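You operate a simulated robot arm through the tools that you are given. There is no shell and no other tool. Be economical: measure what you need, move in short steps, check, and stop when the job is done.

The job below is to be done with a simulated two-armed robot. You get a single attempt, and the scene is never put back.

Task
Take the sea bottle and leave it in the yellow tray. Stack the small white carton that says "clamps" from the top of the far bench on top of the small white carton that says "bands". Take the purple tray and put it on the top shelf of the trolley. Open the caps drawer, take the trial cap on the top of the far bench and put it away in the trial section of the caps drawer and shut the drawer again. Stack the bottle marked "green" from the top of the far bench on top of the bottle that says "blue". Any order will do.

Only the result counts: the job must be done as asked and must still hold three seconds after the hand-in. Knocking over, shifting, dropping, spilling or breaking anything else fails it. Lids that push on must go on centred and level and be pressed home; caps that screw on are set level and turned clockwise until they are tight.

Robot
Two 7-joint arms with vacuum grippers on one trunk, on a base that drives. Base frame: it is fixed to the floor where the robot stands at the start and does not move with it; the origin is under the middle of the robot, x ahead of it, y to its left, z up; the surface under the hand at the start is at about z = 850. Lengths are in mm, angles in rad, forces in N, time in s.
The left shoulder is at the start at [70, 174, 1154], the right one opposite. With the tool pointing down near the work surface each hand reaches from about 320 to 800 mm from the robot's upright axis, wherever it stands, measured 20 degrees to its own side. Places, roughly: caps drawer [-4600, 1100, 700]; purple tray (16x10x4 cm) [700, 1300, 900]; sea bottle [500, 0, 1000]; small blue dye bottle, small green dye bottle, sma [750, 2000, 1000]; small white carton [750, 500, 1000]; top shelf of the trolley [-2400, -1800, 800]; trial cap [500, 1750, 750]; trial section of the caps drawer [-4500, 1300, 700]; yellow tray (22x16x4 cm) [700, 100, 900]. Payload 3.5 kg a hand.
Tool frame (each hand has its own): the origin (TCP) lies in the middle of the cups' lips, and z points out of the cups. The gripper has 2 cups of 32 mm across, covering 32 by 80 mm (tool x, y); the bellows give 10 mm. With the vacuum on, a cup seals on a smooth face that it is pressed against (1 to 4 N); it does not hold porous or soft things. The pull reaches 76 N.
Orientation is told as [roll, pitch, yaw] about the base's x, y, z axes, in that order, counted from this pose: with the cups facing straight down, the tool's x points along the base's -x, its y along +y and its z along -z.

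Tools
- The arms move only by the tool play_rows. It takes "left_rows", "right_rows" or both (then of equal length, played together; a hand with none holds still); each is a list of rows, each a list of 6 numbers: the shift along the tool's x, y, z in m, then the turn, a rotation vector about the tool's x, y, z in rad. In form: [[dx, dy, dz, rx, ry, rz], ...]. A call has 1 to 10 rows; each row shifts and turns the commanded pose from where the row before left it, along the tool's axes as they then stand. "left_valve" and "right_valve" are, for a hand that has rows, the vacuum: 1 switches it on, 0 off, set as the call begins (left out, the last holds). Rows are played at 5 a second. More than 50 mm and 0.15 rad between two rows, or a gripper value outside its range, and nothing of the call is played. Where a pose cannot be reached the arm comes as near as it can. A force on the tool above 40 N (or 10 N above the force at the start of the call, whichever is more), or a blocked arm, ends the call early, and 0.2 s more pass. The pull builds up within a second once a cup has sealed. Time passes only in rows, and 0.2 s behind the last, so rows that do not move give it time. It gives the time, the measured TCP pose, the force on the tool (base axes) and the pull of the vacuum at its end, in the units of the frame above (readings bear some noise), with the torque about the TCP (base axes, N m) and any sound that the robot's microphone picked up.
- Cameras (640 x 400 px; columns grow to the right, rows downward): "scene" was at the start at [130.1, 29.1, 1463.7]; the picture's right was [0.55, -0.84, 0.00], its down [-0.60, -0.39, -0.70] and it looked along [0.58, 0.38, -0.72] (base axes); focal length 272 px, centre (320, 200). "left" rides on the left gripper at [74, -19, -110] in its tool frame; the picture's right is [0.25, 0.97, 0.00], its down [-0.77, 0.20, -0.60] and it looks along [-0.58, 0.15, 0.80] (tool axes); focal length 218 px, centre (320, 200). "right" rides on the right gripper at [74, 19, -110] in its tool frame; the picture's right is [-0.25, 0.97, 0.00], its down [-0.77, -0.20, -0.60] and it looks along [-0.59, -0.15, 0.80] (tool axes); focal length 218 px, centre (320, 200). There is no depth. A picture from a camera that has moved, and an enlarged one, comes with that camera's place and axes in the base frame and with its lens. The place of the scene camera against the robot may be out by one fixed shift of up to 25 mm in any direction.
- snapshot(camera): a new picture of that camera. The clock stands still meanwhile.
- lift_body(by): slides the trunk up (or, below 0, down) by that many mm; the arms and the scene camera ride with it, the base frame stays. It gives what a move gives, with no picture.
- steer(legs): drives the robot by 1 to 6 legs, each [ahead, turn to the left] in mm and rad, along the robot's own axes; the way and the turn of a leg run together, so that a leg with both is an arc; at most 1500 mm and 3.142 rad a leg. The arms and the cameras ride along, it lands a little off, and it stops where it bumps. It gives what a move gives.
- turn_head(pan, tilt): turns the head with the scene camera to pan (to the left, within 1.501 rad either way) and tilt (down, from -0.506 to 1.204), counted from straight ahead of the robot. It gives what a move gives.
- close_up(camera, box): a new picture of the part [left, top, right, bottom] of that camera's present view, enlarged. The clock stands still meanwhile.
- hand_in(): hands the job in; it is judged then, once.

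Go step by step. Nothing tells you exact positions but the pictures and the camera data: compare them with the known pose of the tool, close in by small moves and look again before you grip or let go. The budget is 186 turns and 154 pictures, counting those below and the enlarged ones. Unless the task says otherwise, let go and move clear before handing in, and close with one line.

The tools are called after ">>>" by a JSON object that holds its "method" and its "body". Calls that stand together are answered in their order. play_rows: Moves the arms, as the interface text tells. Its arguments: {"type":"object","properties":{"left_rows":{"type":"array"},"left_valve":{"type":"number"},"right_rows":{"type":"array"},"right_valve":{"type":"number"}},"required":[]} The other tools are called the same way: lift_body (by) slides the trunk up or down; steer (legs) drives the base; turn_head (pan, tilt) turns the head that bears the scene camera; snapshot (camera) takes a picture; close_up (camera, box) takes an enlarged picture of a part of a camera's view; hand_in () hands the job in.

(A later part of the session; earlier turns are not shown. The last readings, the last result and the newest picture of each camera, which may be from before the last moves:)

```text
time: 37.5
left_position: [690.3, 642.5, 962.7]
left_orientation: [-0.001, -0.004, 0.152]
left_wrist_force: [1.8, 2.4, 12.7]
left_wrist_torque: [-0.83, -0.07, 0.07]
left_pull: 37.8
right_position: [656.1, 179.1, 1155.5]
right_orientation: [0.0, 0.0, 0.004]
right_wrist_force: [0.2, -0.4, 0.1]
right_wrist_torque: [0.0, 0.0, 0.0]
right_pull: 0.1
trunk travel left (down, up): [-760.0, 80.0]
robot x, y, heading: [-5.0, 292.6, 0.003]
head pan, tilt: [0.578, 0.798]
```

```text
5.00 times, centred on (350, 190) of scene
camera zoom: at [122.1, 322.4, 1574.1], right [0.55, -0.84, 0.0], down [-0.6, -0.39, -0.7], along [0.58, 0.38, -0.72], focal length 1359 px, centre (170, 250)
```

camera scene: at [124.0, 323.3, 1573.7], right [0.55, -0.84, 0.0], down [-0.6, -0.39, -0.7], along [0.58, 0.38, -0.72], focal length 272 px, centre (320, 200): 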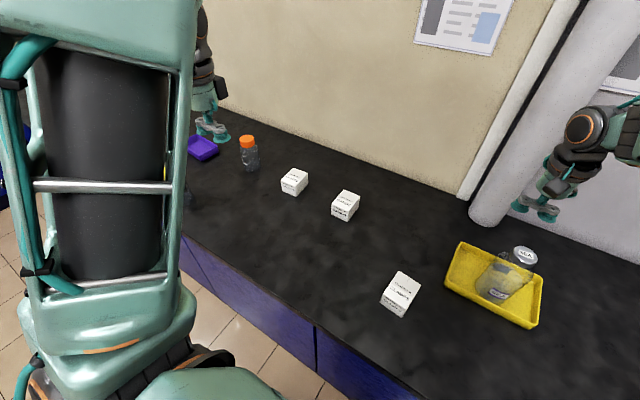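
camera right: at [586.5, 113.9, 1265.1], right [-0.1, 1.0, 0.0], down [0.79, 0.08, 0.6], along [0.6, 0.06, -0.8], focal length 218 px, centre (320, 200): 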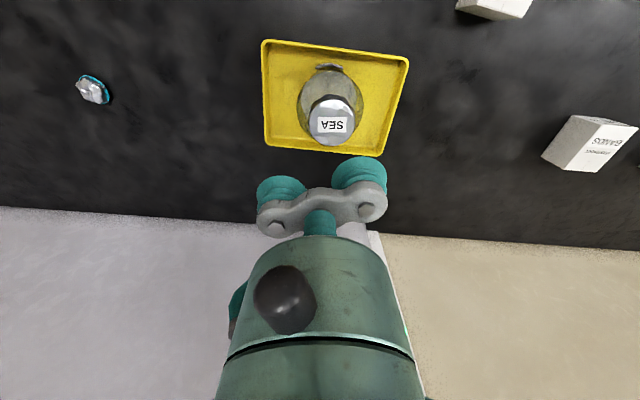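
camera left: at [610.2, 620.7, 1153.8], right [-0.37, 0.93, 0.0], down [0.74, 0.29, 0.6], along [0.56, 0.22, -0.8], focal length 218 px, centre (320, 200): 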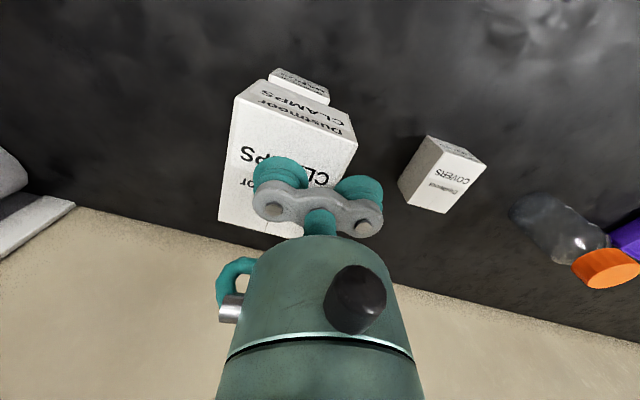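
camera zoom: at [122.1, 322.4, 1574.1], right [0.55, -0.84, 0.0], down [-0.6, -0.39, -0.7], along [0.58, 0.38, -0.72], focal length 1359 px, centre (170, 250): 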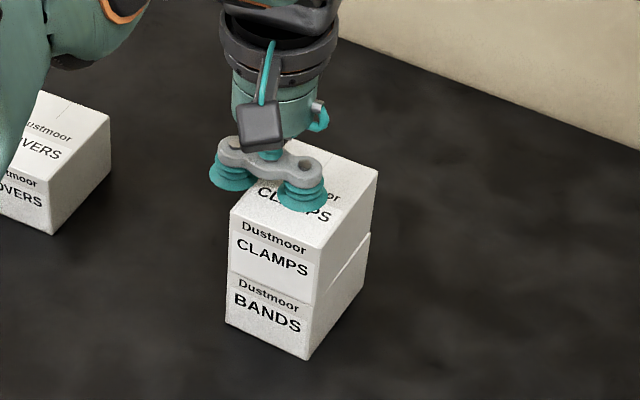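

Seated. Releasing and rising.

>>> {"method": "play_rows", "body": {"left_rows": [[0, 0, -0.002, 0, 0, 0], [0, 0, 0, 0, 0, 0], [0, 0, 0, 0, 0, 0], [0, 0, -0.006, 0, 0, 0], [0, 0, -0.03, 0, 0, 0], [0, 0, -0.045, 0, 0, 0], [0, 0, -0.045, 0, 0, 0], [0, 0, -0.045, 0, 0, 0]], "left_valve": 0}}

>>> {"method": "snapshot", "body": {"camera": "scene"}}

>>> {"method": "snapshot", "body": {"camera": "left"}}

```text
time: 39.3
left_position: [689.5, 641.7, 1133.0]
left_orientation: [0.001, -0.003, 0.149]
left_wrist_force: [0.4, 0.3, -0.1]
left_wrist_torque: [0.03, -0.01, 0.0]
left_pull: 0.2
right_position: [656.9, 179.2, 1153.8]
right_orientation: [0.001, 0.0, 0.003]
right_wrist_force: [-0.4, -0.2, -0.3]
right_wrist_torque: [0.0, -0.01, 0.04]
right_pull: 0.1
trunk travel left (down, up): [-760.0, 80.0]
robot x, y, heading: [-4.7, 293.0, 0.007]
head pan, tilt: [0.578, 0.798]
```

```text
116 pictures are left
camera scene: at [122.6, 322.4, 1573.8], right [0.55, -0.84, 0.0], down [-0.6, -0.39, -0.7], along [0.58, 0.38, -0.72], focal length 272 px, centre (320, 200)
```

scene: 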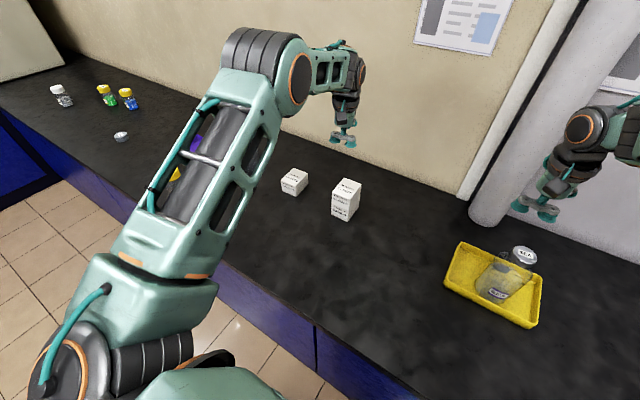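

```text
115 pictures are left
camera left: at [619.4, 611.6, 1243.9], right [-0.39, 0.92, 0.0], down [0.73, 0.31, 0.61], along [0.56, 0.24, -0.8], focal length 218 px, centre (320, 200)
```

left: 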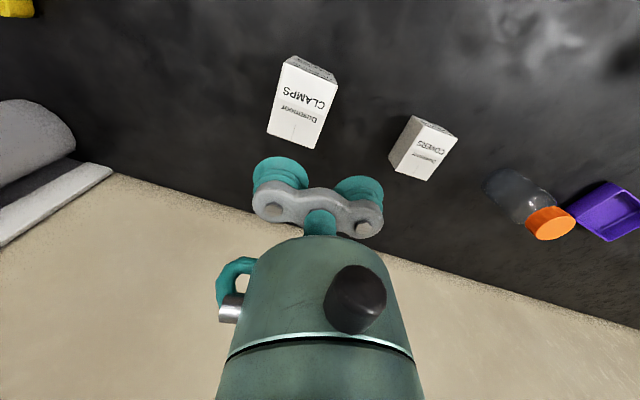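

Clamps now stands on bands. Next I'll drive along the bench to about y=1600, near the dye bottles, the cap and the purple tray.

>>> {"method": "steer", "body": {"legs": [[0, 1.57], [1300, 0], [0, -1.57]]}}

>>> {"method": "snapshot", "body": {"camera": "scene"}}

>>> {"method": "snapshot", "body": {"camera": "left"}}

>>> {"method": "snapshot", "body": {"camera": "right"}}

```text
time: 53.5
left_position: [672.1, 1965.1, 1130.9]
left_orientation: [0.0, 0.0, 0.171]
left_wrist_force: [0.5, 0.4, 0.2]
left_wrist_torque: [0.01, 0.02, -0.01]
left_pull: 0.1
right_position: [647.7, 1501.2, 1154.2]
right_orientation: [0.001, 0.002, 0.022]
right_wrist_force: [0.3, 0.4, -0.1]
right_wrist_torque: [-0.01, 0.01, -0.01]
right_pull: 0.1
trunk travel left (down, up): [-760.0, 80.0]
robot x, y, heading: [-20.8, 1605.5, 0.025]
head pan, tilt: [0.578, 0.798]
```

```text
114 pictures are left
camera scene: at [111.4, 1635.1, 1573.7], right [0.57, -0.82, 0.0], down [-0.59, -0.41, -0.7], along [0.58, 0.4, -0.72], focal length 272 px, centre (320, 200)
```

scene: 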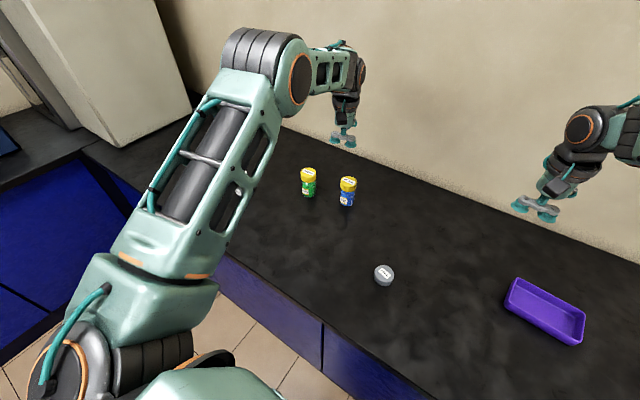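

```text
113 pictures are left
camera left: at [602.3, 1934.3, 1242.6], right [-0.41, 0.91, 0.0], down [0.73, 0.33, 0.6], along [0.55, 0.25, -0.8], focal length 218 px, centre (320, 200)
```

left: 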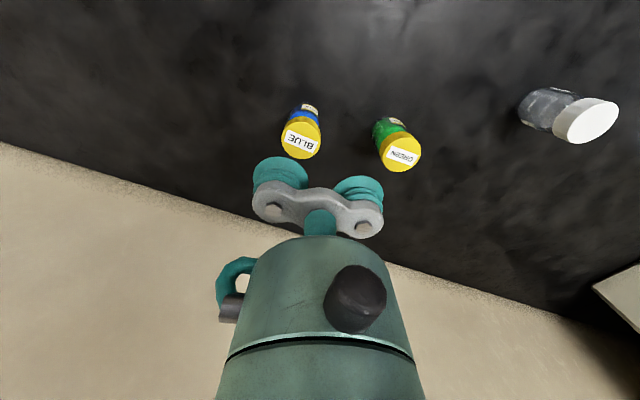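

```text
112 pictures are left
camera right: at [574.1, 1520.3, 1264.7], right [0.23, 0.97, 0.0], down [0.78, -0.18, 0.6], along [0.59, -0.14, -0.8], focal length 218 px, centre (320, 200)
```

right: 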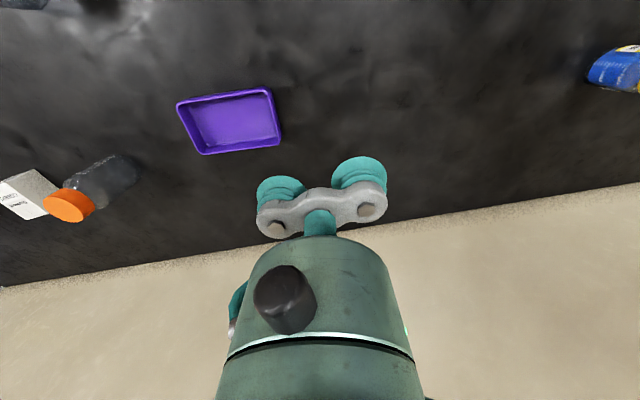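

The BLUE and GREEN bottles have yellow lids at roughly (725,1960) and (685,2095), so I need to go another ~230 mm along. First I'll check the clearance between the base and the bench.

>>> {"method": "turn_head", "body": {"pan": 0.0, "tilt": 1.2}}

>>> {"method": "snapshot", "body": {"camera": "scene"}}

```text
time: 54.5
left_position: [671.6, 1965.7, 1132.5]
left_orientation: [0.0, 0.0, 0.17]
left_wrist_force: [-0.1, -0.1, -0.4]
left_wrist_torque: [0.0, 0.05, 0.02]
left_pull: 0.1
right_position: [649.0, 1502.6, 1153.8]
right_orientation: [0.0, 0.002, 0.023]
right_wrist_force: [-0.3, 0.4, -0.3]
right_wrist_torque: [0.01, 0.01, -0.04]
right_pull: 0.1
trunk travel left (down, up): [-760.0, 80.0]
robot x, y, heading: [-17.9, 1602.0, 0.025]
head pan, tilt: [0.0, 1.201]
```

```text
111 pictures are left
camera scene: at [100.8, 1590.7, 1545.9], right [0.03, -1.0, 0.0], down [-0.93, -0.02, -0.36], along [0.36, 0.01, -0.93], focal length 272 px, centre (320, 200)
```

scene: 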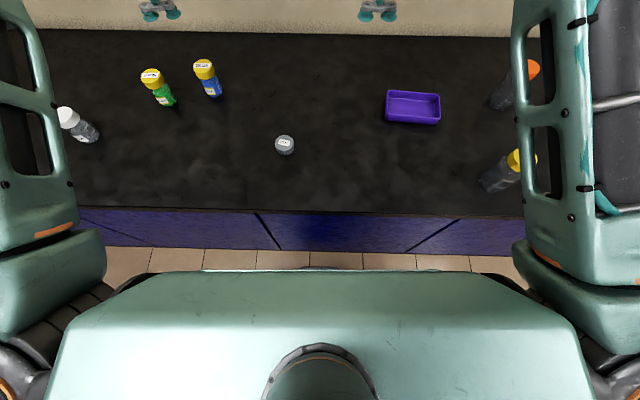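

There's about 70 mm of clearance ahead. I'll drive 250 mm further along the bench and then 40 mm closer to it.

>>> {"method": "steer", "body": {"legs": [[0, 1.545], [250, 0], [0, -1.57], [40, 0]]}}

>>> {"method": "snapshot", "body": {"camera": "scene"}}

>>> {"method": "snapshot", "body": {"camera": "left"}}

```text
time: 64.4
left_position: [690.7, 2231.3, 1139.8]
left_orientation: [-0.002, -0.006, 0.187]
left_wrist_force: [-0.1, 0.0, 0.6]
left_wrist_torque: [0.01, -0.03, -0.01]
left_pull: 0.0
right_position: [677.0, 1766.6, 1161.2]
right_orientation: [-0.001, -0.006, 0.04]
right_wrist_force: [-0.3, 0.0, 0.9]
right_wrist_torque: [-0.01, -0.02, 0.0]
right_pull: 0.1
trunk travel left (down, up): [-760.0, 80.0]
robot x, y, heading: [18.0, 1856.0, 0.042]
head pan, tilt: [0.0, 1.201]
```

```text
110 pictures are left
camera scene: at [130.7, 1845.7, 1546.2], right [0.04, -1.0, 0.0], down [-0.93, -0.04, -0.37], along [0.37, 0.01, -0.93], focal length 272 px, centre (320, 200)
```

scene: 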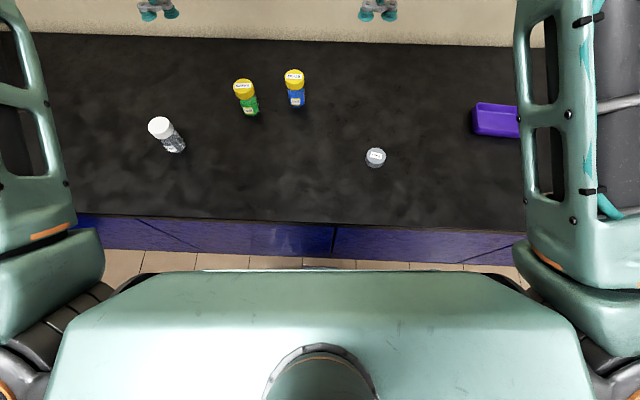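

```text
109 pictures are left
camera left: at [622.0, 2198.2, 1248.8], right [-0.43, 0.9, 0.0], down [0.72, 0.34, 0.61], along [0.55, 0.26, -0.79], focal length 218 px, centre (320, 200)
```

left: 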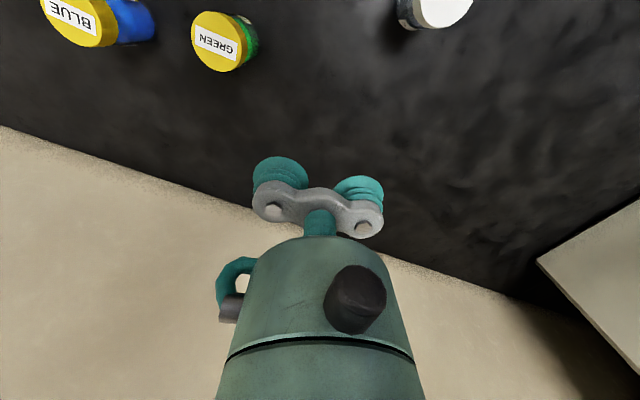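

The green lid is at about (676,2098,945) and blue at about (721,1957,940). I'll move the left hand's -y cup over green and descend to about 50 mm above.

>>> {"method": "play_rows", "body": {"left_rows": [[0.013, -0.034, 0.01, 0, 0, 0], [0.013, -0.035, 0.02, 0, 0, 0], [0.013, -0.035, 0.035, 0, 0, 0], [0, 0, 0.04, 0, 0, 0], [0, 0, 0.035, 0, 0, 0], [0, 0, 0, 0, 0, 0]]}}

>>> {"method": "snapshot", "body": {"camera": "left"}}

>>> {"method": "close_up", "body": {"camera": "scene", "box": [200, 40, 340, 140]}}

```text
refused: row 3 steps farther than a row can; nothing moved
```

```text
108 pictures are left
camera left: at [622.0, 2198.2, 1248.8], right [-0.43, 0.9, 0.0], down [0.72, 0.34, 0.61], along [0.55, 0.26, -0.79], focal length 218 px, centre (320, 200)
```

left: 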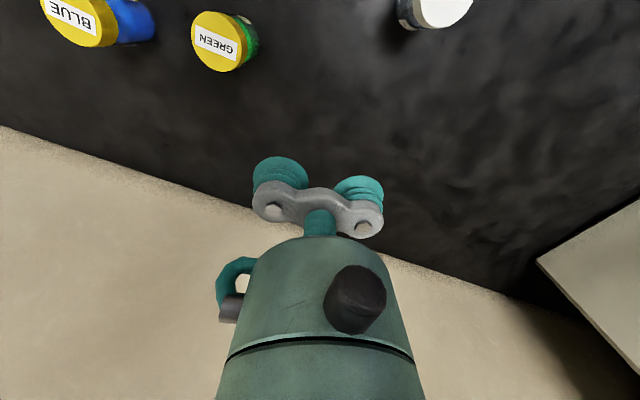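

```text
4.00 times, centred on (270, 90) of scene
camera zoom: at [130.7, 1845.7, 1546.2], right [0.04, -1.0, 0.0], down [-0.93, -0.04, -0.37], along [0.37, 0.01, -0.93], focal length 1087 px, centre (520, 640)
```

zoom: 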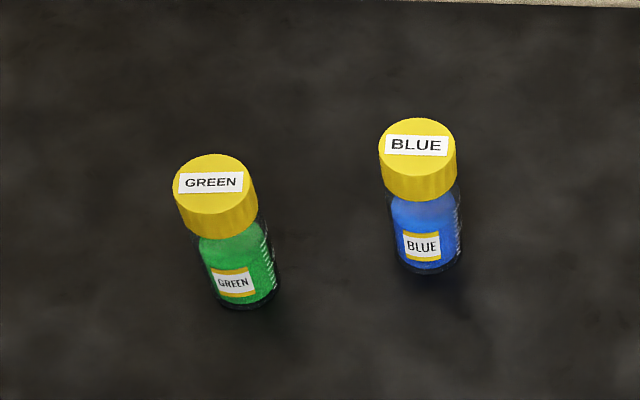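

>>> {"method": "play_rows", "body": {"left_rows": [[0.013, -0.034, 0.01, 0, 0, 0], [0.013, -0.035, 0.02, 0, 0, 0], [0.013, -0.035, 0.03, 0, 0, 0], [0, 0, 0.04, 0, 0, 0], [0, 0, 0.04, 0, 0, 0], [0, 0, 0, 0, 0, 0]]}}

>>> {"method": "snapshot", "body": {"camera": "left"}}

>>> {"method": "close_up", "body": {"camera": "scene", "box": [200, 40, 340, 140]}}

```text
time: 65.8
left_position: [677.9, 2120.8, 997.3]
left_orientation: [0.0, -0.005, 0.187]
left_wrist_force: [-0.3, 0.6, -0.1]
left_wrist_torque: [0.02, -0.02, 0.03]
left_pull: 0.1
right_position: [679.2, 1765.0, 1159.1]
right_orientation: [0.0, -0.004, 0.04]
right_wrist_force: [-0.4, 1.2, 0.3]
right_wrist_torque: [-0.01, -0.03, -0.01]
right_pull: 0.1
trunk travel left (down, up): [-760.0, 80.0]
robot x, y, heading: [18.9, 1855.2, 0.044]
head pan, tilt: [0.0, 1.201]
```

```text
106 pictures are left
camera left: at [608.6, 2088.1, 1107.8], right [-0.43, 0.9, 0.0], down [0.72, 0.34, 0.61], along [0.55, 0.26, -0.79], focal length 218 px, centre (320, 200)
```

left: 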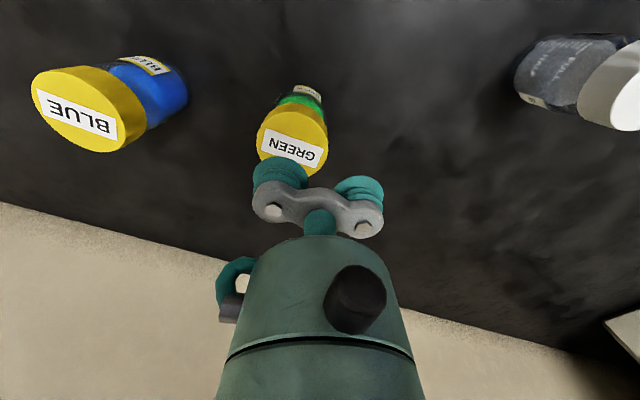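

```text
4.00 times, centred on (270, 90) of scene
camera zoom: at [134.9, 1844.5, 1546.1], right [0.04, -1.0, 0.0], down [-0.93, -0.04, -0.36], along [0.36, 0.02, -0.93], focal length 1087 px, centre (520, 640)
```

zoom: 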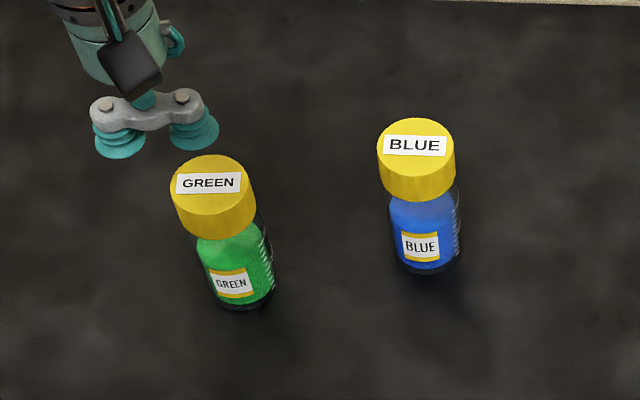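

The green lid is at (678,2097,946); a 4 mm correction and then descend with vacuum.

>>> {"method": "play_rows", "body": {"left_rows": [[0.0044, 0, 0.025, 0, 0, 0], [0, 0, 0.02, 0, 0, 0], [0, 0, 0.004, 0, 0, 0], [0, 0, 0.004, 0, 0, 0], [0, 0, 0, 0, 0, 0]], "left_valve": 1}}

```text
time: 67.0
left_position: [673.2, 2119.9, 945.5]
left_orientation: [-0.001, -0.01, 0.188]
left_wrist_force: [6.4, 5.0, 30.5]
left_wrist_torque: [-1.23, -0.35, 0.07]
left_pull: 38.1
right_position: [677.0, 1766.0, 1160.4]
right_orientation: [0.001, -0.008, 0.04]
right_wrist_force: [-0.1, 0.0, -0.1]
right_wrist_torque: [-0.01, 0.0, -0.01]
right_pull: 0.1
trunk travel left (down, up): [-760.0, 80.0]
robot x, y, heading: [18.0, 1852.6, 0.04]
head pan, tilt: [0.0, 1.201]
```

Sealed. I'll lift 130 mm and carry it part way toward blue.

>>> {"method": "play_rows", "body": {"left_rows": [[0, 0, -0.01, 0, 0, 0], [0, 0, -0.03, 0, 0, 0], [0, 0, -0.045, 0, 0, 0], [0, 0, -0.045, 0, 0, 0], [-0.004, -0.03, 0, 0, 0, 0], [-0.004, -0.03, 0, 0, 0, 0], [-0.003, -0.025, 0, 0, 0, 0], [0, 0, 0, 0, 0, 0]]}}

>>> {"method": "snapshot", "body": {"camera": "left"}}

>>> {"method": "close_up", "body": {"camera": "scene", "box": [200, 40, 340, 140]}}

```text
time: 68.8
left_position: [700.1, 2039.1, 1073.1]
left_orientation: [0.001, -0.004, 0.187]
left_wrist_force: [0.0, 0.3, -1.5]
left_wrist_torque: [-0.8, -0.22, -0.03]
left_pull: 37.7
right_position: [681.5, 1766.9, 1158.3]
right_orientation: [0.0, -0.004, 0.038]
right_wrist_force: [-0.4, -0.1, -1.0]
right_wrist_torque: [0.02, -0.03, 0.02]
right_pull: 0.1
trunk travel left (down, up): [-760.0, 80.0]
robot x, y, heading: [15.8, 1858.5, 0.045]
head pan, tilt: [0.0, 1.201]
```

```text
104 pictures are left
camera left: at [631.2, 2006.0, 1184.3], right [-0.43, 0.9, 0.0], down [0.72, 0.34, 0.61], along [0.55, 0.26, -0.8], focal length 218 px, centre (320, 200)
```

left: 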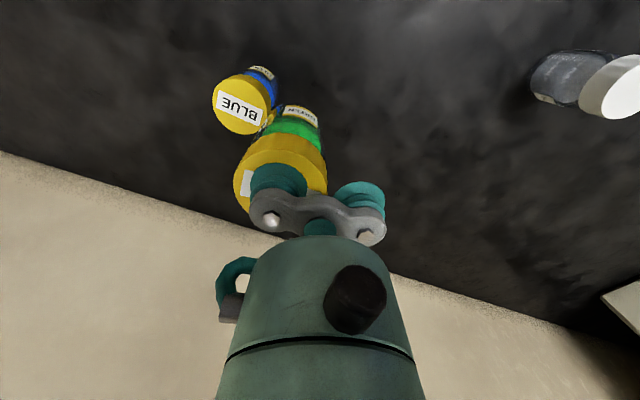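

```text
4.00 times, centred on (270, 90) of scene
camera zoom: at [136.8, 1845.7, 1545.9], right [0.04, -1.0, 0.0], down [-0.93, -0.04, -0.36], along [0.36, 0.01, -0.93], focal length 1087 px, centre (520, 640)
```

zoom: 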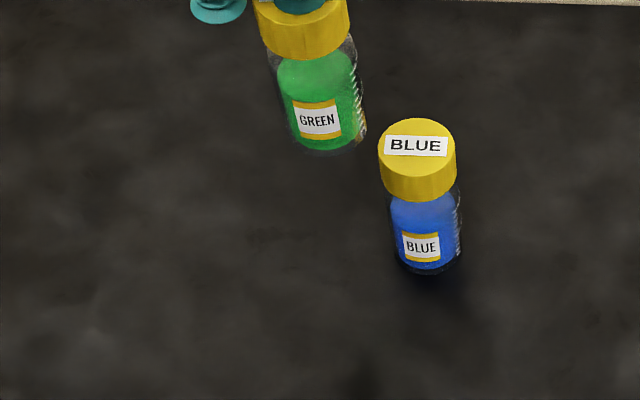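

Blue's lid confirmed at (717.5,1958). I'll move over it and check the alignment.

>>> {"method": "play_rows", "body": {"left_rows": [[0, -0.02, 0, 0, 0, 0], [-0.001, -0.02, 0, 0, 0, 0], [-0.001, -0.0185, 0, 0, 0, 0], [0, 0, 0, 0, 0, 0], [0, 0, 0, 0, 0, 0]]}}

>>> {"method": "close_up", "body": {"camera": "left", "box": [210, 60, 370, 160]}}

>>> {"method": "close_up", "body": {"camera": "scene", "box": [230, 20, 370, 120]}}

```text
time: 70.0
left_position: [711.5, 1981.8, 1073.6]
left_orientation: [-0.001, -0.003, 0.188]
left_wrist_force: [0.7, -0.1, -1.8]
left_wrist_torque: [-0.8, -0.17, 0.0]
left_pull: 37.5
right_position: [680.7, 1767.0, 1158.5]
right_orientation: [-0.002, -0.004, 0.039]
right_wrist_force: [0.0, 0.7, 0.4]
right_wrist_torque: [-0.02, 0.01, -0.01]
right_pull: 0.0
trunk travel left (down, up): [-760.0, 80.0]
robot x, y, heading: [19.3, 1856.5, 0.042]
head pan, tilt: [0.0, 1.201]
```

```text
4.00 times, centred on (290, 110) of left
camera zoom: at [642.1, 1949.5, 1183.3], right [-0.43, 0.9, 0.0], down [0.72, 0.34, 0.61], along [0.55, 0.26, -0.79], focal length 873 px, centre (440, 560)
```

zoom: 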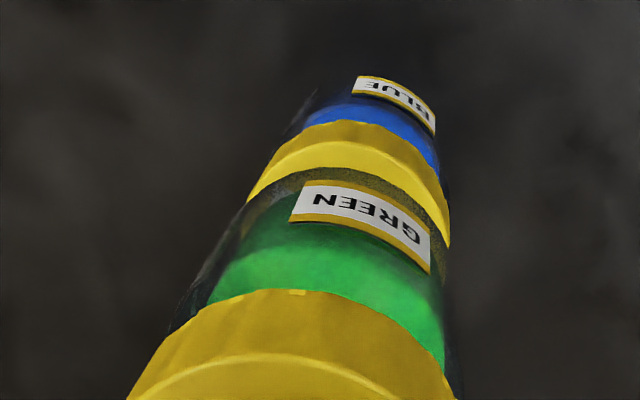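

```text
4.00 times, centred on (300, 70) of scene
camera zoom: at [136.7, 1845.5, 1545.9], right [0.04, -1.0, 0.0], down [-0.93, -0.04, -0.36], along [0.36, 0.02, -0.93], focal length 1087 px, centre (400, 720)
```

zoom: 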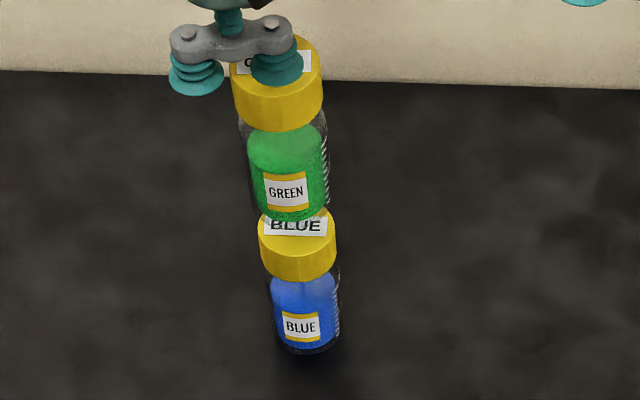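

Lateral alignment is very good. Adding +1.5 mm forward and lowering to just above contact.

>>> {"method": "play_rows", "body": {"left_rows": [[-0.0015, 0, 0.012, 0, 0, 0], [0, 0, 0.01, 0, 0, 0], [0, 0, 0, 0, 0, 0]]}}

>>> {"method": "close_up", "body": {"camera": "left", "box": [210, 60, 370, 160]}}

>>> {"method": "close_up", "body": {"camera": "scene", "box": [230, 20, 370, 120]}}

```text
time: 70.8
left_position: [713.4, 1981.8, 1051.7]
left_orientation: [-0.002, -0.005, 0.186]
left_wrist_force: [0.4, -0.3, 5.8]
left_wrist_torque: [-0.87, -0.14, 0.01]
left_pull: 37.8
right_position: [679.8, 1766.6, 1157.6]
right_orientation: [-0.001, -0.004, 0.041]
right_wrist_force: [-0.4, -0.4, -0.8]
right_wrist_torque: [-0.04, 0.0, -0.02]
right_pull: 0.1
trunk travel left (down, up): [-760.0, 80.0]
robot x, y, heading: [18.5, 1854.1, 0.04]
head pan, tilt: [0.0, 1.201]
```

```text
4.00 times, centred on (290, 110) of left
camera zoom: at [643.6, 1949.1, 1161.8], right [-0.43, 0.9, 0.0], down [0.72, 0.34, 0.61], along [0.55, 0.26, -0.79], focal length 873 px, centre (440, 560)
```

zoom: 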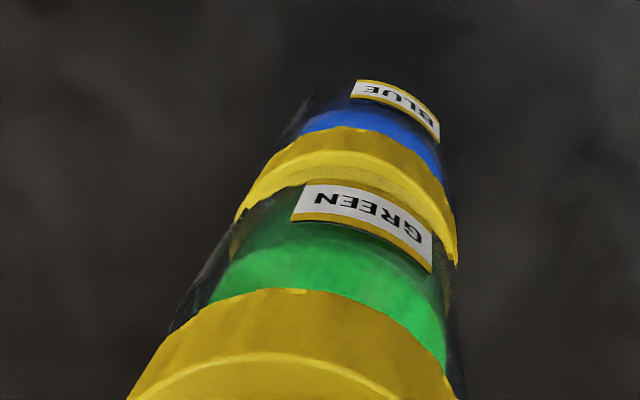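

```text
4.00 times, centred on (300, 70) of scene
camera zoom: at [135.6, 1845.1, 1546.1], right [0.04, -1.0, 0.0], down [-0.93, -0.04, -0.36], along [0.36, 0.02, -0.93], focal length 1087 px, centre (400, 720)
```

zoom: 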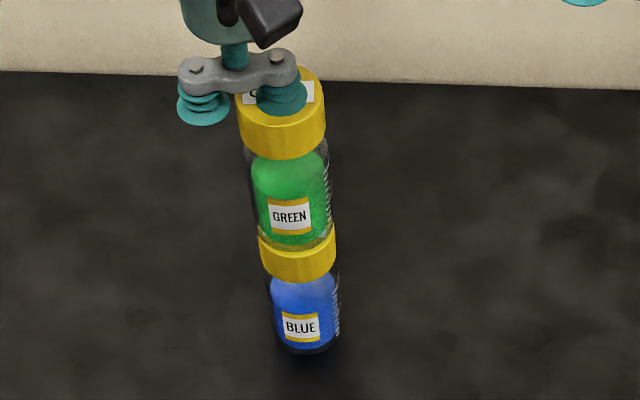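

Contact already (5.8 N) and it looks concentric. Pressing 1.5 mm more, then releasing and rising slowly.

>>> {"method": "play_rows", "body": {"left_rows": [[0, 0, 0.0015, 0, 0, 0], [0, 0, 0, 0, 0, 0]]}}

>>> {"method": "close_up", "body": {"camera": "scene", "box": [230, 20, 370, 120]}}

```text
time: 71.4
left_position: [712.4, 1981.5, 1051.4]
left_orientation: [-0.004, -0.007, 0.187]
left_wrist_force: [1.8, 1.1, 12.9]
left_wrist_torque: [-1.0, -0.15, 0.01]
left_pull: 37.7
right_position: [680.1, 1767.6, 1159.0]
right_orientation: [0.0, -0.005, 0.04]
right_wrist_force: [0.6, -0.2, -0.6]
right_wrist_torque: [0.0, 0.0, 0.0]
right_pull: 0.1
trunk travel left (down, up): [-760.0, 80.0]
robot x, y, heading: [15.3, 1856.1, 0.044]
head pan, tilt: [0.0, 1.201]
```

```text
4.00 times, centred on (300, 70) of scene
camera zoom: at [134.7, 1845.1, 1546.2], right [0.04, -1.0, 0.0], down [-0.93, -0.04, -0.36], along [0.36, 0.02, -0.93], focal length 1087 px, centre (400, 720)
```

zoom: 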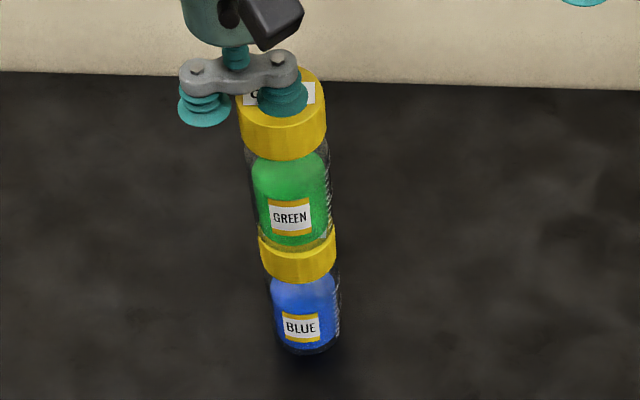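

>>> {"method": "play_rows", "body": {"left_rows": [[0, 0, -0.001, 0, 0, 0], [0, 0, 0, 0, 0, 0], [0, 0, 0, 0, 0, 0], [0, 0, 0, 0, 0, 0], [0, 0, -0.004, 0, 0, 0], [0, 0, -0.01, 0, 0, 0], [0, 0, -0.03, 0, 0, 0], [0, 0, -0.03, 0, 0, 0], [0, 0, 0, 0, 0, 0]], "left_valve": 0}}

>>> {"method": "snapshot", "body": {"camera": "left"}}

>>> {"method": "snapshot", "body": {"camera": "scene"}}

```text
time: 73.4
left_position: [713.2, 1981.4, 1123.9]
left_orientation: [0.0, -0.005, 0.186]
left_wrist_force: [-0.4, -0.4, 0.2]
left_wrist_torque: [-0.01, -0.01, 0.01]
left_pull: 0.2
right_position: [680.7, 1766.7, 1157.3]
right_orientation: [-0.003, -0.004, 0.04]
right_wrist_force: [1.5, 0.4, -0.1]
right_wrist_torque: [0.02, -0.01, 0.02]
right_pull: 0.0
trunk travel left (down, up): [-760.0, 80.0]
robot x, y, heading: [15.9, 1856.7, 0.04]
head pan, tilt: [0.0, 1.201]
```

```text
97 pictures are left
camera left: at [644.3, 1949.1, 1234.1], right [-0.43, 0.9, 0.0], down [0.72, 0.34, 0.61], along [0.55, 0.26, -0.8], focal length 218 px, centre (320, 200)
```

left: 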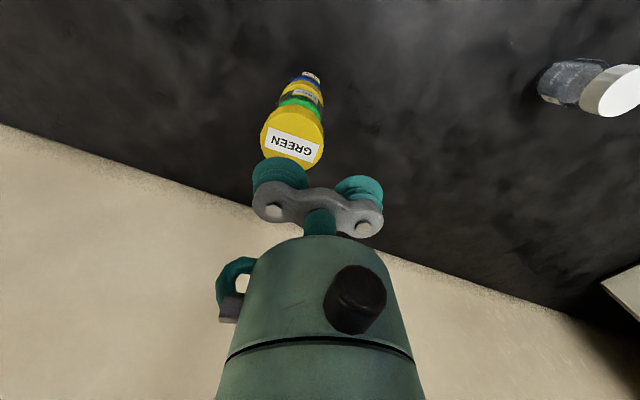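

```text
96 pictures are left
camera scene: at [137.3, 1845.4, 1545.8], right [0.04, -1.0, 0.0], down [-0.93, -0.04, -0.36], along [0.36, 0.02, -0.93], focal length 272 px, centre (320, 200)
```

scene: 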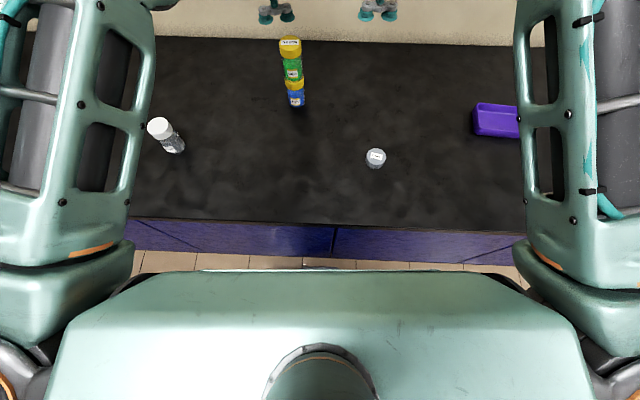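

Green stands on blue. Next is the trial cap; I'll verify its label and pick it with the right hand.

>>> {"method": "close_up", "body": {"camera": "scene", "box": [340, 130, 420, 190]}}

>>> {"method": "play_rows", "body": {"right_rows": [[0.03, -0.01, 0.02, 0, 0, 0], [0.035, -0.01, 0.03, 0, 0, 0], [0.035, -0.01, 0.03, 0, 0, 0], [0.035, 0, 0.03, 0, 0, 0], [0, 0, 0, 0, 0, 0]]}}

>>> {"method": "snapshot", "body": {"camera": "right"}}

```text
6.67 times, centred on (380, 160) of scene
camera zoom: at [137.3, 1845.4, 1545.8], right [0.04, -1.0, 0.0], down [-0.93, -0.04, -0.36], along [0.36, 0.02, -0.93], focal length 1812 px, centre (-80, 467)
```

zoom: 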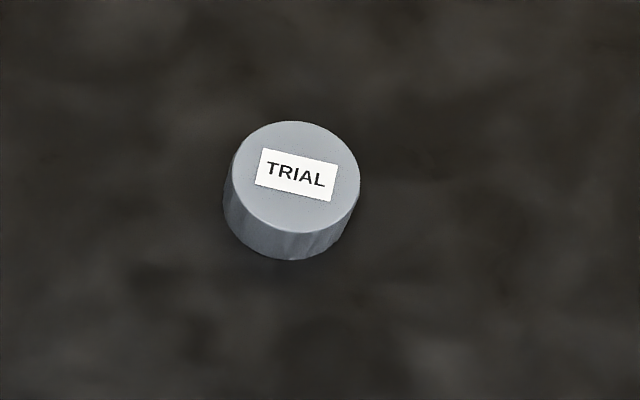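

```text
time: 74.6
left_position: [713.7, 1982.7, 1123.5]
left_orientation: [0.0, -0.001, 0.187]
left_wrist_force: [-0.2, 0.9, -1.1]
left_wrist_torque: [-0.01, -0.01, 0.03]
left_pull: 0.0
right_position: [548.3, 1730.2, 1047.1]
right_orientation: [-0.003, -0.003, 0.041]
right_wrist_force: [0.2, 0.7, -0.1]
right_wrist_torque: [0.0, 0.02, 0.02]
right_pull: 0.0
trunk travel left (down, up): [-760.0, 80.0]
robot x, y, heading: [18.9, 1857.0, 0.047]
head pan, tilt: [0.0, 1.201]
```

```text
94 pictures are left
camera right: at [473.3, 1747.2, 1157.1], right [0.21, 0.98, 0.0], down [0.78, -0.17, 0.61], along [0.59, -0.13, -0.79], focal length 218 px, centre (320, 200)
```

right: 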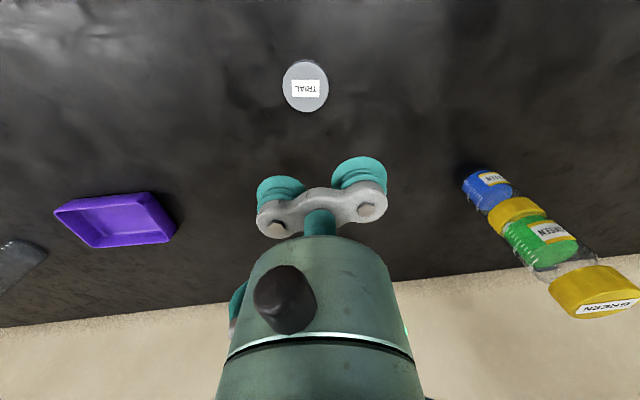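

The cap reads TRIAL, top centre about (518,1720,875). I'll bring the right +y cup above it.

>>> {"method": "play_rows", "body": {"right_rows": [[0.016, -0.016, 0.03, 0, 0, 0], [0.015, -0.017, 0.04, 0, 0, 0], [0, 0, 0.045, 0, 0, 0], [0, 0, 0, 0, 0, 0]]}}

>>> {"method": "snapshot", "body": {"camera": "right"}}

```text
time: 75.6
left_position: [712.0, 1982.1, 1125.4]
left_orientation: [-0.001, -0.005, 0.187]
left_wrist_force: [0.3, -0.4, 0.2]
left_wrist_torque: [0.01, -0.01, 0.01]
left_pull: 0.0
right_position: [517.1, 1694.7, 932.4]
right_orientation: [0.001, -0.005, 0.04]
right_wrist_force: [0.9, -0.1, -0.1]
right_wrist_torque: [-0.02, -0.01, 0.02]
right_pull: 0.1
trunk travel left (down, up): [-760.0, 80.0]
robot x, y, heading: [18.7, 1859.2, 0.038]
head pan, tilt: [0.0, 1.201]
```

```text
93 pictures are left
camera right: at [442.7, 1712.0, 1042.0], right [0.21, 0.98, 0.0], down [0.78, -0.17, 0.61], along [0.59, -0.13, -0.79], focal length 218 px, centre (320, 200)
```

right: 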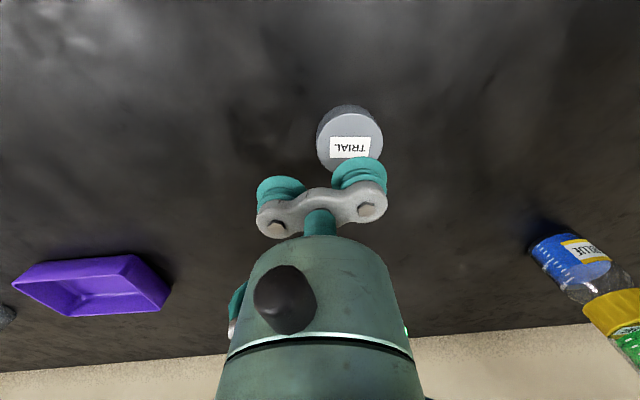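

Cap centre is (518,1720.5,870). Descending with vacuum on.

>>> {"method": "play_rows", "body": {"right_rows": [[-0.002, 0.002, 0.03, 0, 0, 0], [0, 0, 0.022, 0, 0, 0], [0, 0, 0.007, 0, 0, 0], [0, 0, 0.004, 0, 0, 0], [0, 0, 0, 0, 0, 0]], "right_valve": 1}}

```text
time: 76.8
left_position: [712.7, 1982.2, 1124.9]
left_orientation: [-0.002, -0.006, 0.187]
left_wrist_force: [0.6, -0.5, 0.2]
left_wrist_torque: [-0.01, 0.01, 0.02]
left_pull: 0.1
right_position: [519.7, 1698.2, 870.2]
right_orientation: [-0.001, -0.007, 0.041]
right_wrist_force: [4.7, -5.5, 24.6]
right_wrist_torque: [1.17, 0.11, -0.06]
right_pull: 37.3
trunk travel left (down, up): [-760.0, 80.0]
robot x, y, heading: [18.2, 1851.4, 0.043]
head pan, tilt: [0.0, 1.201]
```

Cap held. I'll lift it, then back off and drive to y≈1150 for the purple tray (left hand).

>>> {"method": "play_rows", "body": {"right_rows": [[0, 0, -0.01, 0, 0, 0], [0, 0, -0.03, 0, 0, 0], [0, 0, -0.045, 0, 0, 0], [0, 0, -0.05, 0, 0, 0], [0, 0, -0.05, 0, 0, 0], [0, 0, -0.05, 0, 0, 0], [0, 0, 0, 0, 0, 0]]}}

>>> {"method": "steer", "body": {"legs": [[-40, 0], [0, 1.53], [-700, 0], [0, -1.57]]}}

>>> {"method": "snapshot", "body": {"camera": "scene"}}

>>> {"method": "snapshot", "body": {"camera": "left"}}

```text
time: 78.4
left_position: [714.3, 1981.9, 1122.9]
left_orientation: [0.0, -0.002, 0.186]
left_wrist_force: [-0.6, -0.6, -0.8]
left_wrist_torque: [0.01, 0.04, -0.03]
left_pull: 0.1
right_position: [520.0, 1699.5, 1102.6]
right_orientation: [-0.002, -0.002, 0.042]
right_wrist_force: [1.3, 0.8, -0.9]
right_wrist_torque: [0.87, 0.04, 0.0]
right_pull: 38.2
trunk travel left (down, up): [-760.0, 80.0]
robot x, y, heading: [18.7, 1856.1, 0.044]
head pan, tilt: [0.0, 1.201]
```

```text
time: 90.2
left_position: [679.8, 1252.8, 1123.7]
left_orientation: [-0.001, -0.004, 0.144]
left_wrist_force: [-0.5, -0.5, 0.3]
left_wrist_torque: [0.02, -0.03, -0.02]
left_pull: 0.1
right_position: [475.0, 977.6, 1103.2]
right_orientation: [-0.002, -0.004, -0.004]
right_wrist_force: [-0.1, -1.0, 0.9]
right_wrist_torque: [0.8, 0.03, 0.0]
right_pull: 37.7
trunk travel left (down, up): [-760.0, 80.0]
robot x, y, heading: [-18.8, 1155.7, -0.0]
head pan, tilt: [0.0, 1.201]
```

```text
92 pictures are left
camera scene: at [99.4, 1141.5, 1545.9], right [0.0, -1.0, 0.0], down [-0.93, 0.0, -0.36], along [0.36, 0.0, -0.93], focal length 272 px, centre (320, 200)
```

scene: 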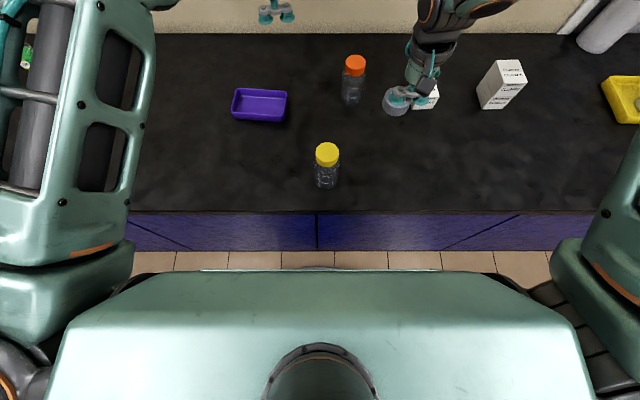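

```text
91 pictures are left
camera left: at [610.0, 1222.6, 1234.4], right [-0.39, 0.92, 0.0], down [0.73, 0.31, 0.61], along [0.56, 0.23, -0.79], focal length 218 px, centre (320, 200)
```

left: 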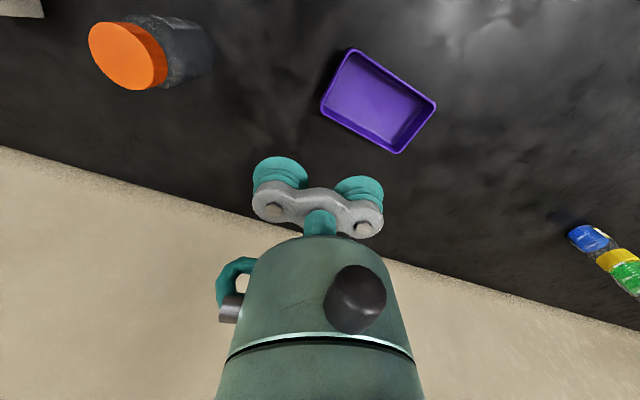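

The purple tray centre is about (659,1340), yaw about -0.075. I'll align the left hand over it and lower part way.

>>> {"method": "play_rows", "body": {"left_rows": [[0, 0, 0, 0, 0, 0.11], [0, 0, 0, 0, 0, 0.109], [0.013, 0.04, 0, 0, 0, 0], [0.014, 0.045, 0, 0, 0, 0], [0, 0, 0.045, 0, 0, 0], [0, 0, 0.045, 0, 0, 0], [0, 0, 0.045, 0, 0, 0], [0, 0, 0, 0, 0, 0]]}}

>>> {"method": "snapshot", "body": {"camera": "left"}}

>>> {"method": "close_up", "body": {"camera": "scene", "box": [200, 50, 340, 150]}}

```text
time: 92.0
left_position: [661.2, 1338.4, 987.2]
left_orientation: [0.001, -0.003, -0.075]
left_wrist_force: [0.2, 0.1, -0.8]
left_wrist_torque: [0.03, -0.02, -0.01]
left_pull: 0.0
right_position: [474.8, 977.3, 1101.0]
right_orientation: [0.0, -0.004, -0.002]
right_wrist_force: [0.1, -0.3, 0.0]
right_wrist_torque: [0.79, 0.01, 0.01]
right_pull: 37.8
trunk travel left (down, up): [-760.0, 80.0]
robot x, y, heading: [-20.0, 1156.8, -0.007]
head pan, tilt: [0.0, 1.201]
```

```text
90 pictures are left
camera left: at [586.1, 1324.2, 1098.4], right [-0.18, 0.98, 0.0], down [0.78, 0.14, 0.61], along [0.6, 0.11, -0.79], focal length 218 px, centre (320, 200)
```

left: 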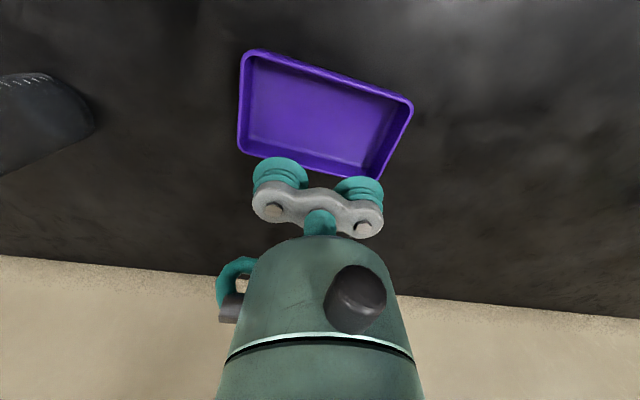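

```text
4.00 times, centred on (270, 100) of scene
camera zoom: at [99.1, 1140.4, 1545.9], right [0.0, -1.0, 0.0], down [-0.93, 0.0, -0.36], along [0.36, 0.0, -0.93], focal length 1087 px, centre (520, 600)
```

zoom: 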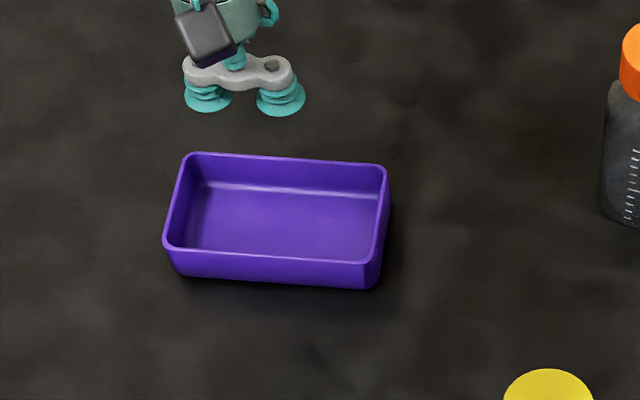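

Good alignment. I'll lower the cups onto the tray floor with vacuum on.

>>> {"method": "play_rows", "body": {"left_rows": [[0.004, -0.003, 0.04, 0, 0, 0], [0, 0, 0.045, 0, 0, 0], [0, 0, 0.03, 0, 0, 0], [0, 0, 0.008, 0, 0, 0], [0, 0, 0.005, 0, 0, 0], [0, 0, 0.004, 0, 0, 0], [0, 0, 0, 0, 0, 0]], "left_valve": 1}}

```text
time: 93.6
left_position: [657.9, 1336.3, 856.2]
left_orientation: [-0.001, -0.003, -0.073]
left_wrist_force: [-1.0, 0.0, 0.7]
left_wrist_torque: [0.0, -0.04, 0.02]
left_pull: 74.9
right_position: [474.6, 976.9, 1102.1]
right_orientation: [0.0, -0.003, -0.003]
right_wrist_force: [0.1, 0.6, -0.5]
right_wrist_torque: [0.81, 0.01, 0.01]
right_pull: 38.1
trunk travel left (down, up): [-760.0, 80.0]
robot x, y, heading: [-16.9, 1158.5, -0.003]
head pan, tilt: [0.0, 1.201]
```

Both cups sealed at 75 N. I'll lift the tray and look at it, then survey the way to the trolley.

>>> {"method": "play_rows", "body": {"left_rows": [[0, 0, -0.01, 0, 0, 0], [0, 0, -0.03, 0, 0, 0], [0, 0, -0.045, 0, 0, 0], [0, 0, -0.045, 0, 0, 0], [0, 0, -0.045, 0, 0, 0], [0, 0, -0.045, 0, 0, 0], [0.045, 0, -0.02, 0, 0, 0], [0.045, 0, 0, 0, 0, 0], [0.045, 0, 0, 0, 0, 0], [0.045, 0, 0, 0, 0, 0]]}}

>>> {"method": "steer", "body": {"legs": [[-100, 0], [0, -1.57]]}}

>>> {"method": "turn_head", "body": {"pan": -0.6, "tilt": 0.4}}

>>> {"method": "snapshot", "body": {"camera": "scene"}}

>>> {"method": "snapshot", "body": {"camera": "left"}}

```text
time: 95.8
left_position: [473.3, 1350.5, 1096.4]
left_orientation: [0.001, -0.007, -0.074]
left_wrist_force: [0.0, 0.9, -1.1]
left_wrist_torque: [0.04, -0.01, -0.02]
left_pull: 75.0
right_position: [472.8, 977.6, 1103.5]
right_orientation: [-0.001, -0.005, -0.003]
right_wrist_force: [-0.7, -0.5, 0.2]
right_wrist_torque: [0.82, -0.02, -0.01]
right_pull: 37.7
trunk travel left (down, up): [-760.0, 80.0]
robot x, y, heading: [-18.6, 1158.1, -0.001]
head pan, tilt: [0.0, 1.201]
```

```text
time: 100.8
left_position: [74.2, 660.2, 1095.2]
left_orientation: [0.001, -0.003, -1.65]
left_wrist_force: [0.2, 0.7, -1.3]
left_wrist_torque: [-0.02, 0.0, 0.01]
left_pull: 75.6
right_position: [-298.7, 663.2, 1102.0]
right_orientation: [-0.001, -0.005, -1.578]
right_wrist_force: [-0.7, 0.1, -0.6]
right_wrist_torque: [-0.01, -0.81, 0.0]
right_pull: 37.8
trunk travel left (down, up): [-760.0, 80.0]
robot x, y, heading: [-117.3, 1156.7, -1.575]
head pan, tilt: [0.0, 1.201]
```

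```text
time: 101.9
left_position: [73.6, 659.1, 1095.1]
left_orientation: [-0.001, -0.003, -1.65]
left_wrist_force: [-0.2, -0.8, -1.1]
left_wrist_torque: [0.03, 0.02, -0.01]
left_pull: 75.7
right_position: [-300.1, 664.2, 1103.0]
right_orientation: [-0.001, -0.004, -1.577]
right_wrist_force: [0.2, 0.4, -1.0]
right_wrist_torque: [-0.03, -0.78, -0.02]
right_pull: 37.9
trunk travel left (down, up): [-760.0, 80.0]
robot x, y, heading: [-118.5, 1158.3, -1.577]
head pan, tilt: [-0.6, 0.4]
```

```text
88 pictures are left
camera scene: at [-159.5, 1015.3, 1608.7], right [-0.82, 0.57, 0.0], down [0.22, 0.32, -0.92], along [-0.52, -0.76, -0.39], focal length 272 px, centre (320, 200)
```

scene: 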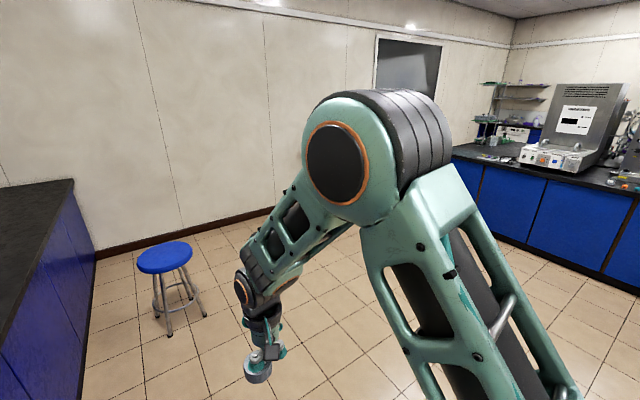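

```text
87 pictures are left
camera left: at [59.9, 734.9, 1205.7], right [0.98, 0.18, 0.0], down [0.14, -0.78, 0.61], along [0.11, -0.6, -0.79], focal length 218 px, centre (320, 200)
```

left: 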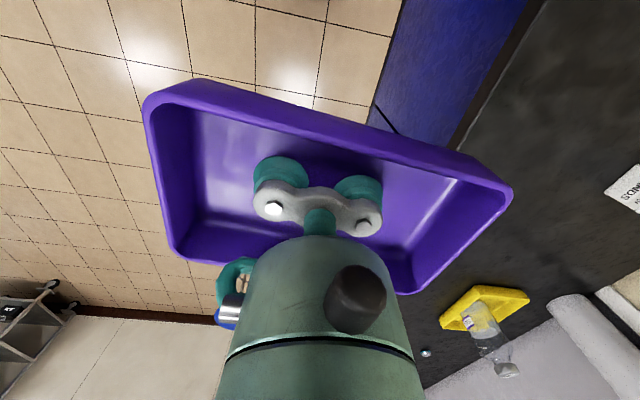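

I see a stool near (-170,-735) and a trolley-like shelf beyond. I'll turn toward the trolley direction and look.

>>> {"method": "steer", "body": {"legs": [[0, -0.65]]}}

>>> {"method": "turn_head", "body": {"pan": 0.0, "tilt": 0.4}}

>>> {"method": "snapshot", "body": {"camera": "scene"}}

```text
time: 104.1
left_position: [-273.3, 647.3, 1095.3]
left_orientation: [-0.001, -0.005, -2.312]
left_wrist_force: [-0.2, -0.2, -1.8]
left_wrist_torque: [0.01, -0.02, -0.02]
left_pull: 75.7
right_position: [-564.3, 879.9, 1102.1]
right_orientation: [-0.003, -0.004, -2.241]
right_wrist_force: [-0.2, -0.1, -0.6]
right_wrist_torque: [-0.51, -0.63, -0.04]
right_pull: 38.1
trunk travel left (down, up): [-760.0, 80.0]
robot x, y, heading: [-121.0, 1157.6, -2.236]
head pan, tilt: [-0.6, 0.4]
```

```text
time: 105.1
left_position: [-272.8, 646.0, 1094.8]
left_orientation: [-0.001, -0.003, -2.312]
left_wrist_force: [0.4, -1.1, -1.4]
left_wrist_torque: [-0.02, 0.01, -0.01]
left_pull: 75.6
right_position: [-564.8, 879.1, 1102.3]
right_orientation: [-0.001, -0.003, -2.24]
right_wrist_force: [-0.5, 0.2, 0.8]
right_wrist_torque: [-0.5, -0.64, 0.0]
right_pull: 37.5
trunk travel left (down, up): [-760.0, 80.0]
robot x, y, heading: [-121.8, 1160.5, -2.236]
head pan, tilt: [0.0, 0.4]
```

```text
86 pictures are left
camera scene: at [-195.1, 1029.7, 1608.8], right [-0.78, 0.62, 0.0], down [0.24, 0.31, -0.92], along [-0.57, -0.72, -0.39], focal length 272 px, centre (320, 200)
```

scene: 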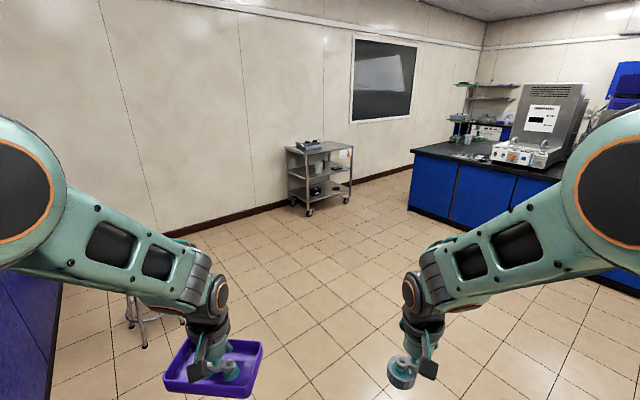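

>>> {"method": "close_up", "body": {"camera": "scene", "box": [260, 110, 380, 230]}}

```text
3.33 times, centred on (320, 170) of scene
camera zoom: at [-195.1, 1029.7, 1608.8], right [-0.78, 0.62, 0.0], down [0.24, 0.31, -0.92], along [-0.57, -0.72, -0.39], focal length 906 px, centre (320, 300)
```

zoom: 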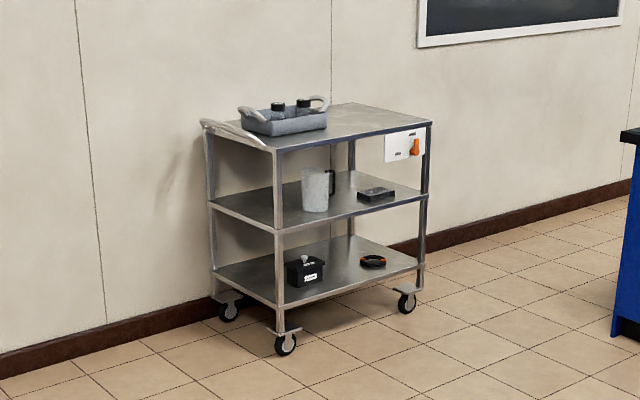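

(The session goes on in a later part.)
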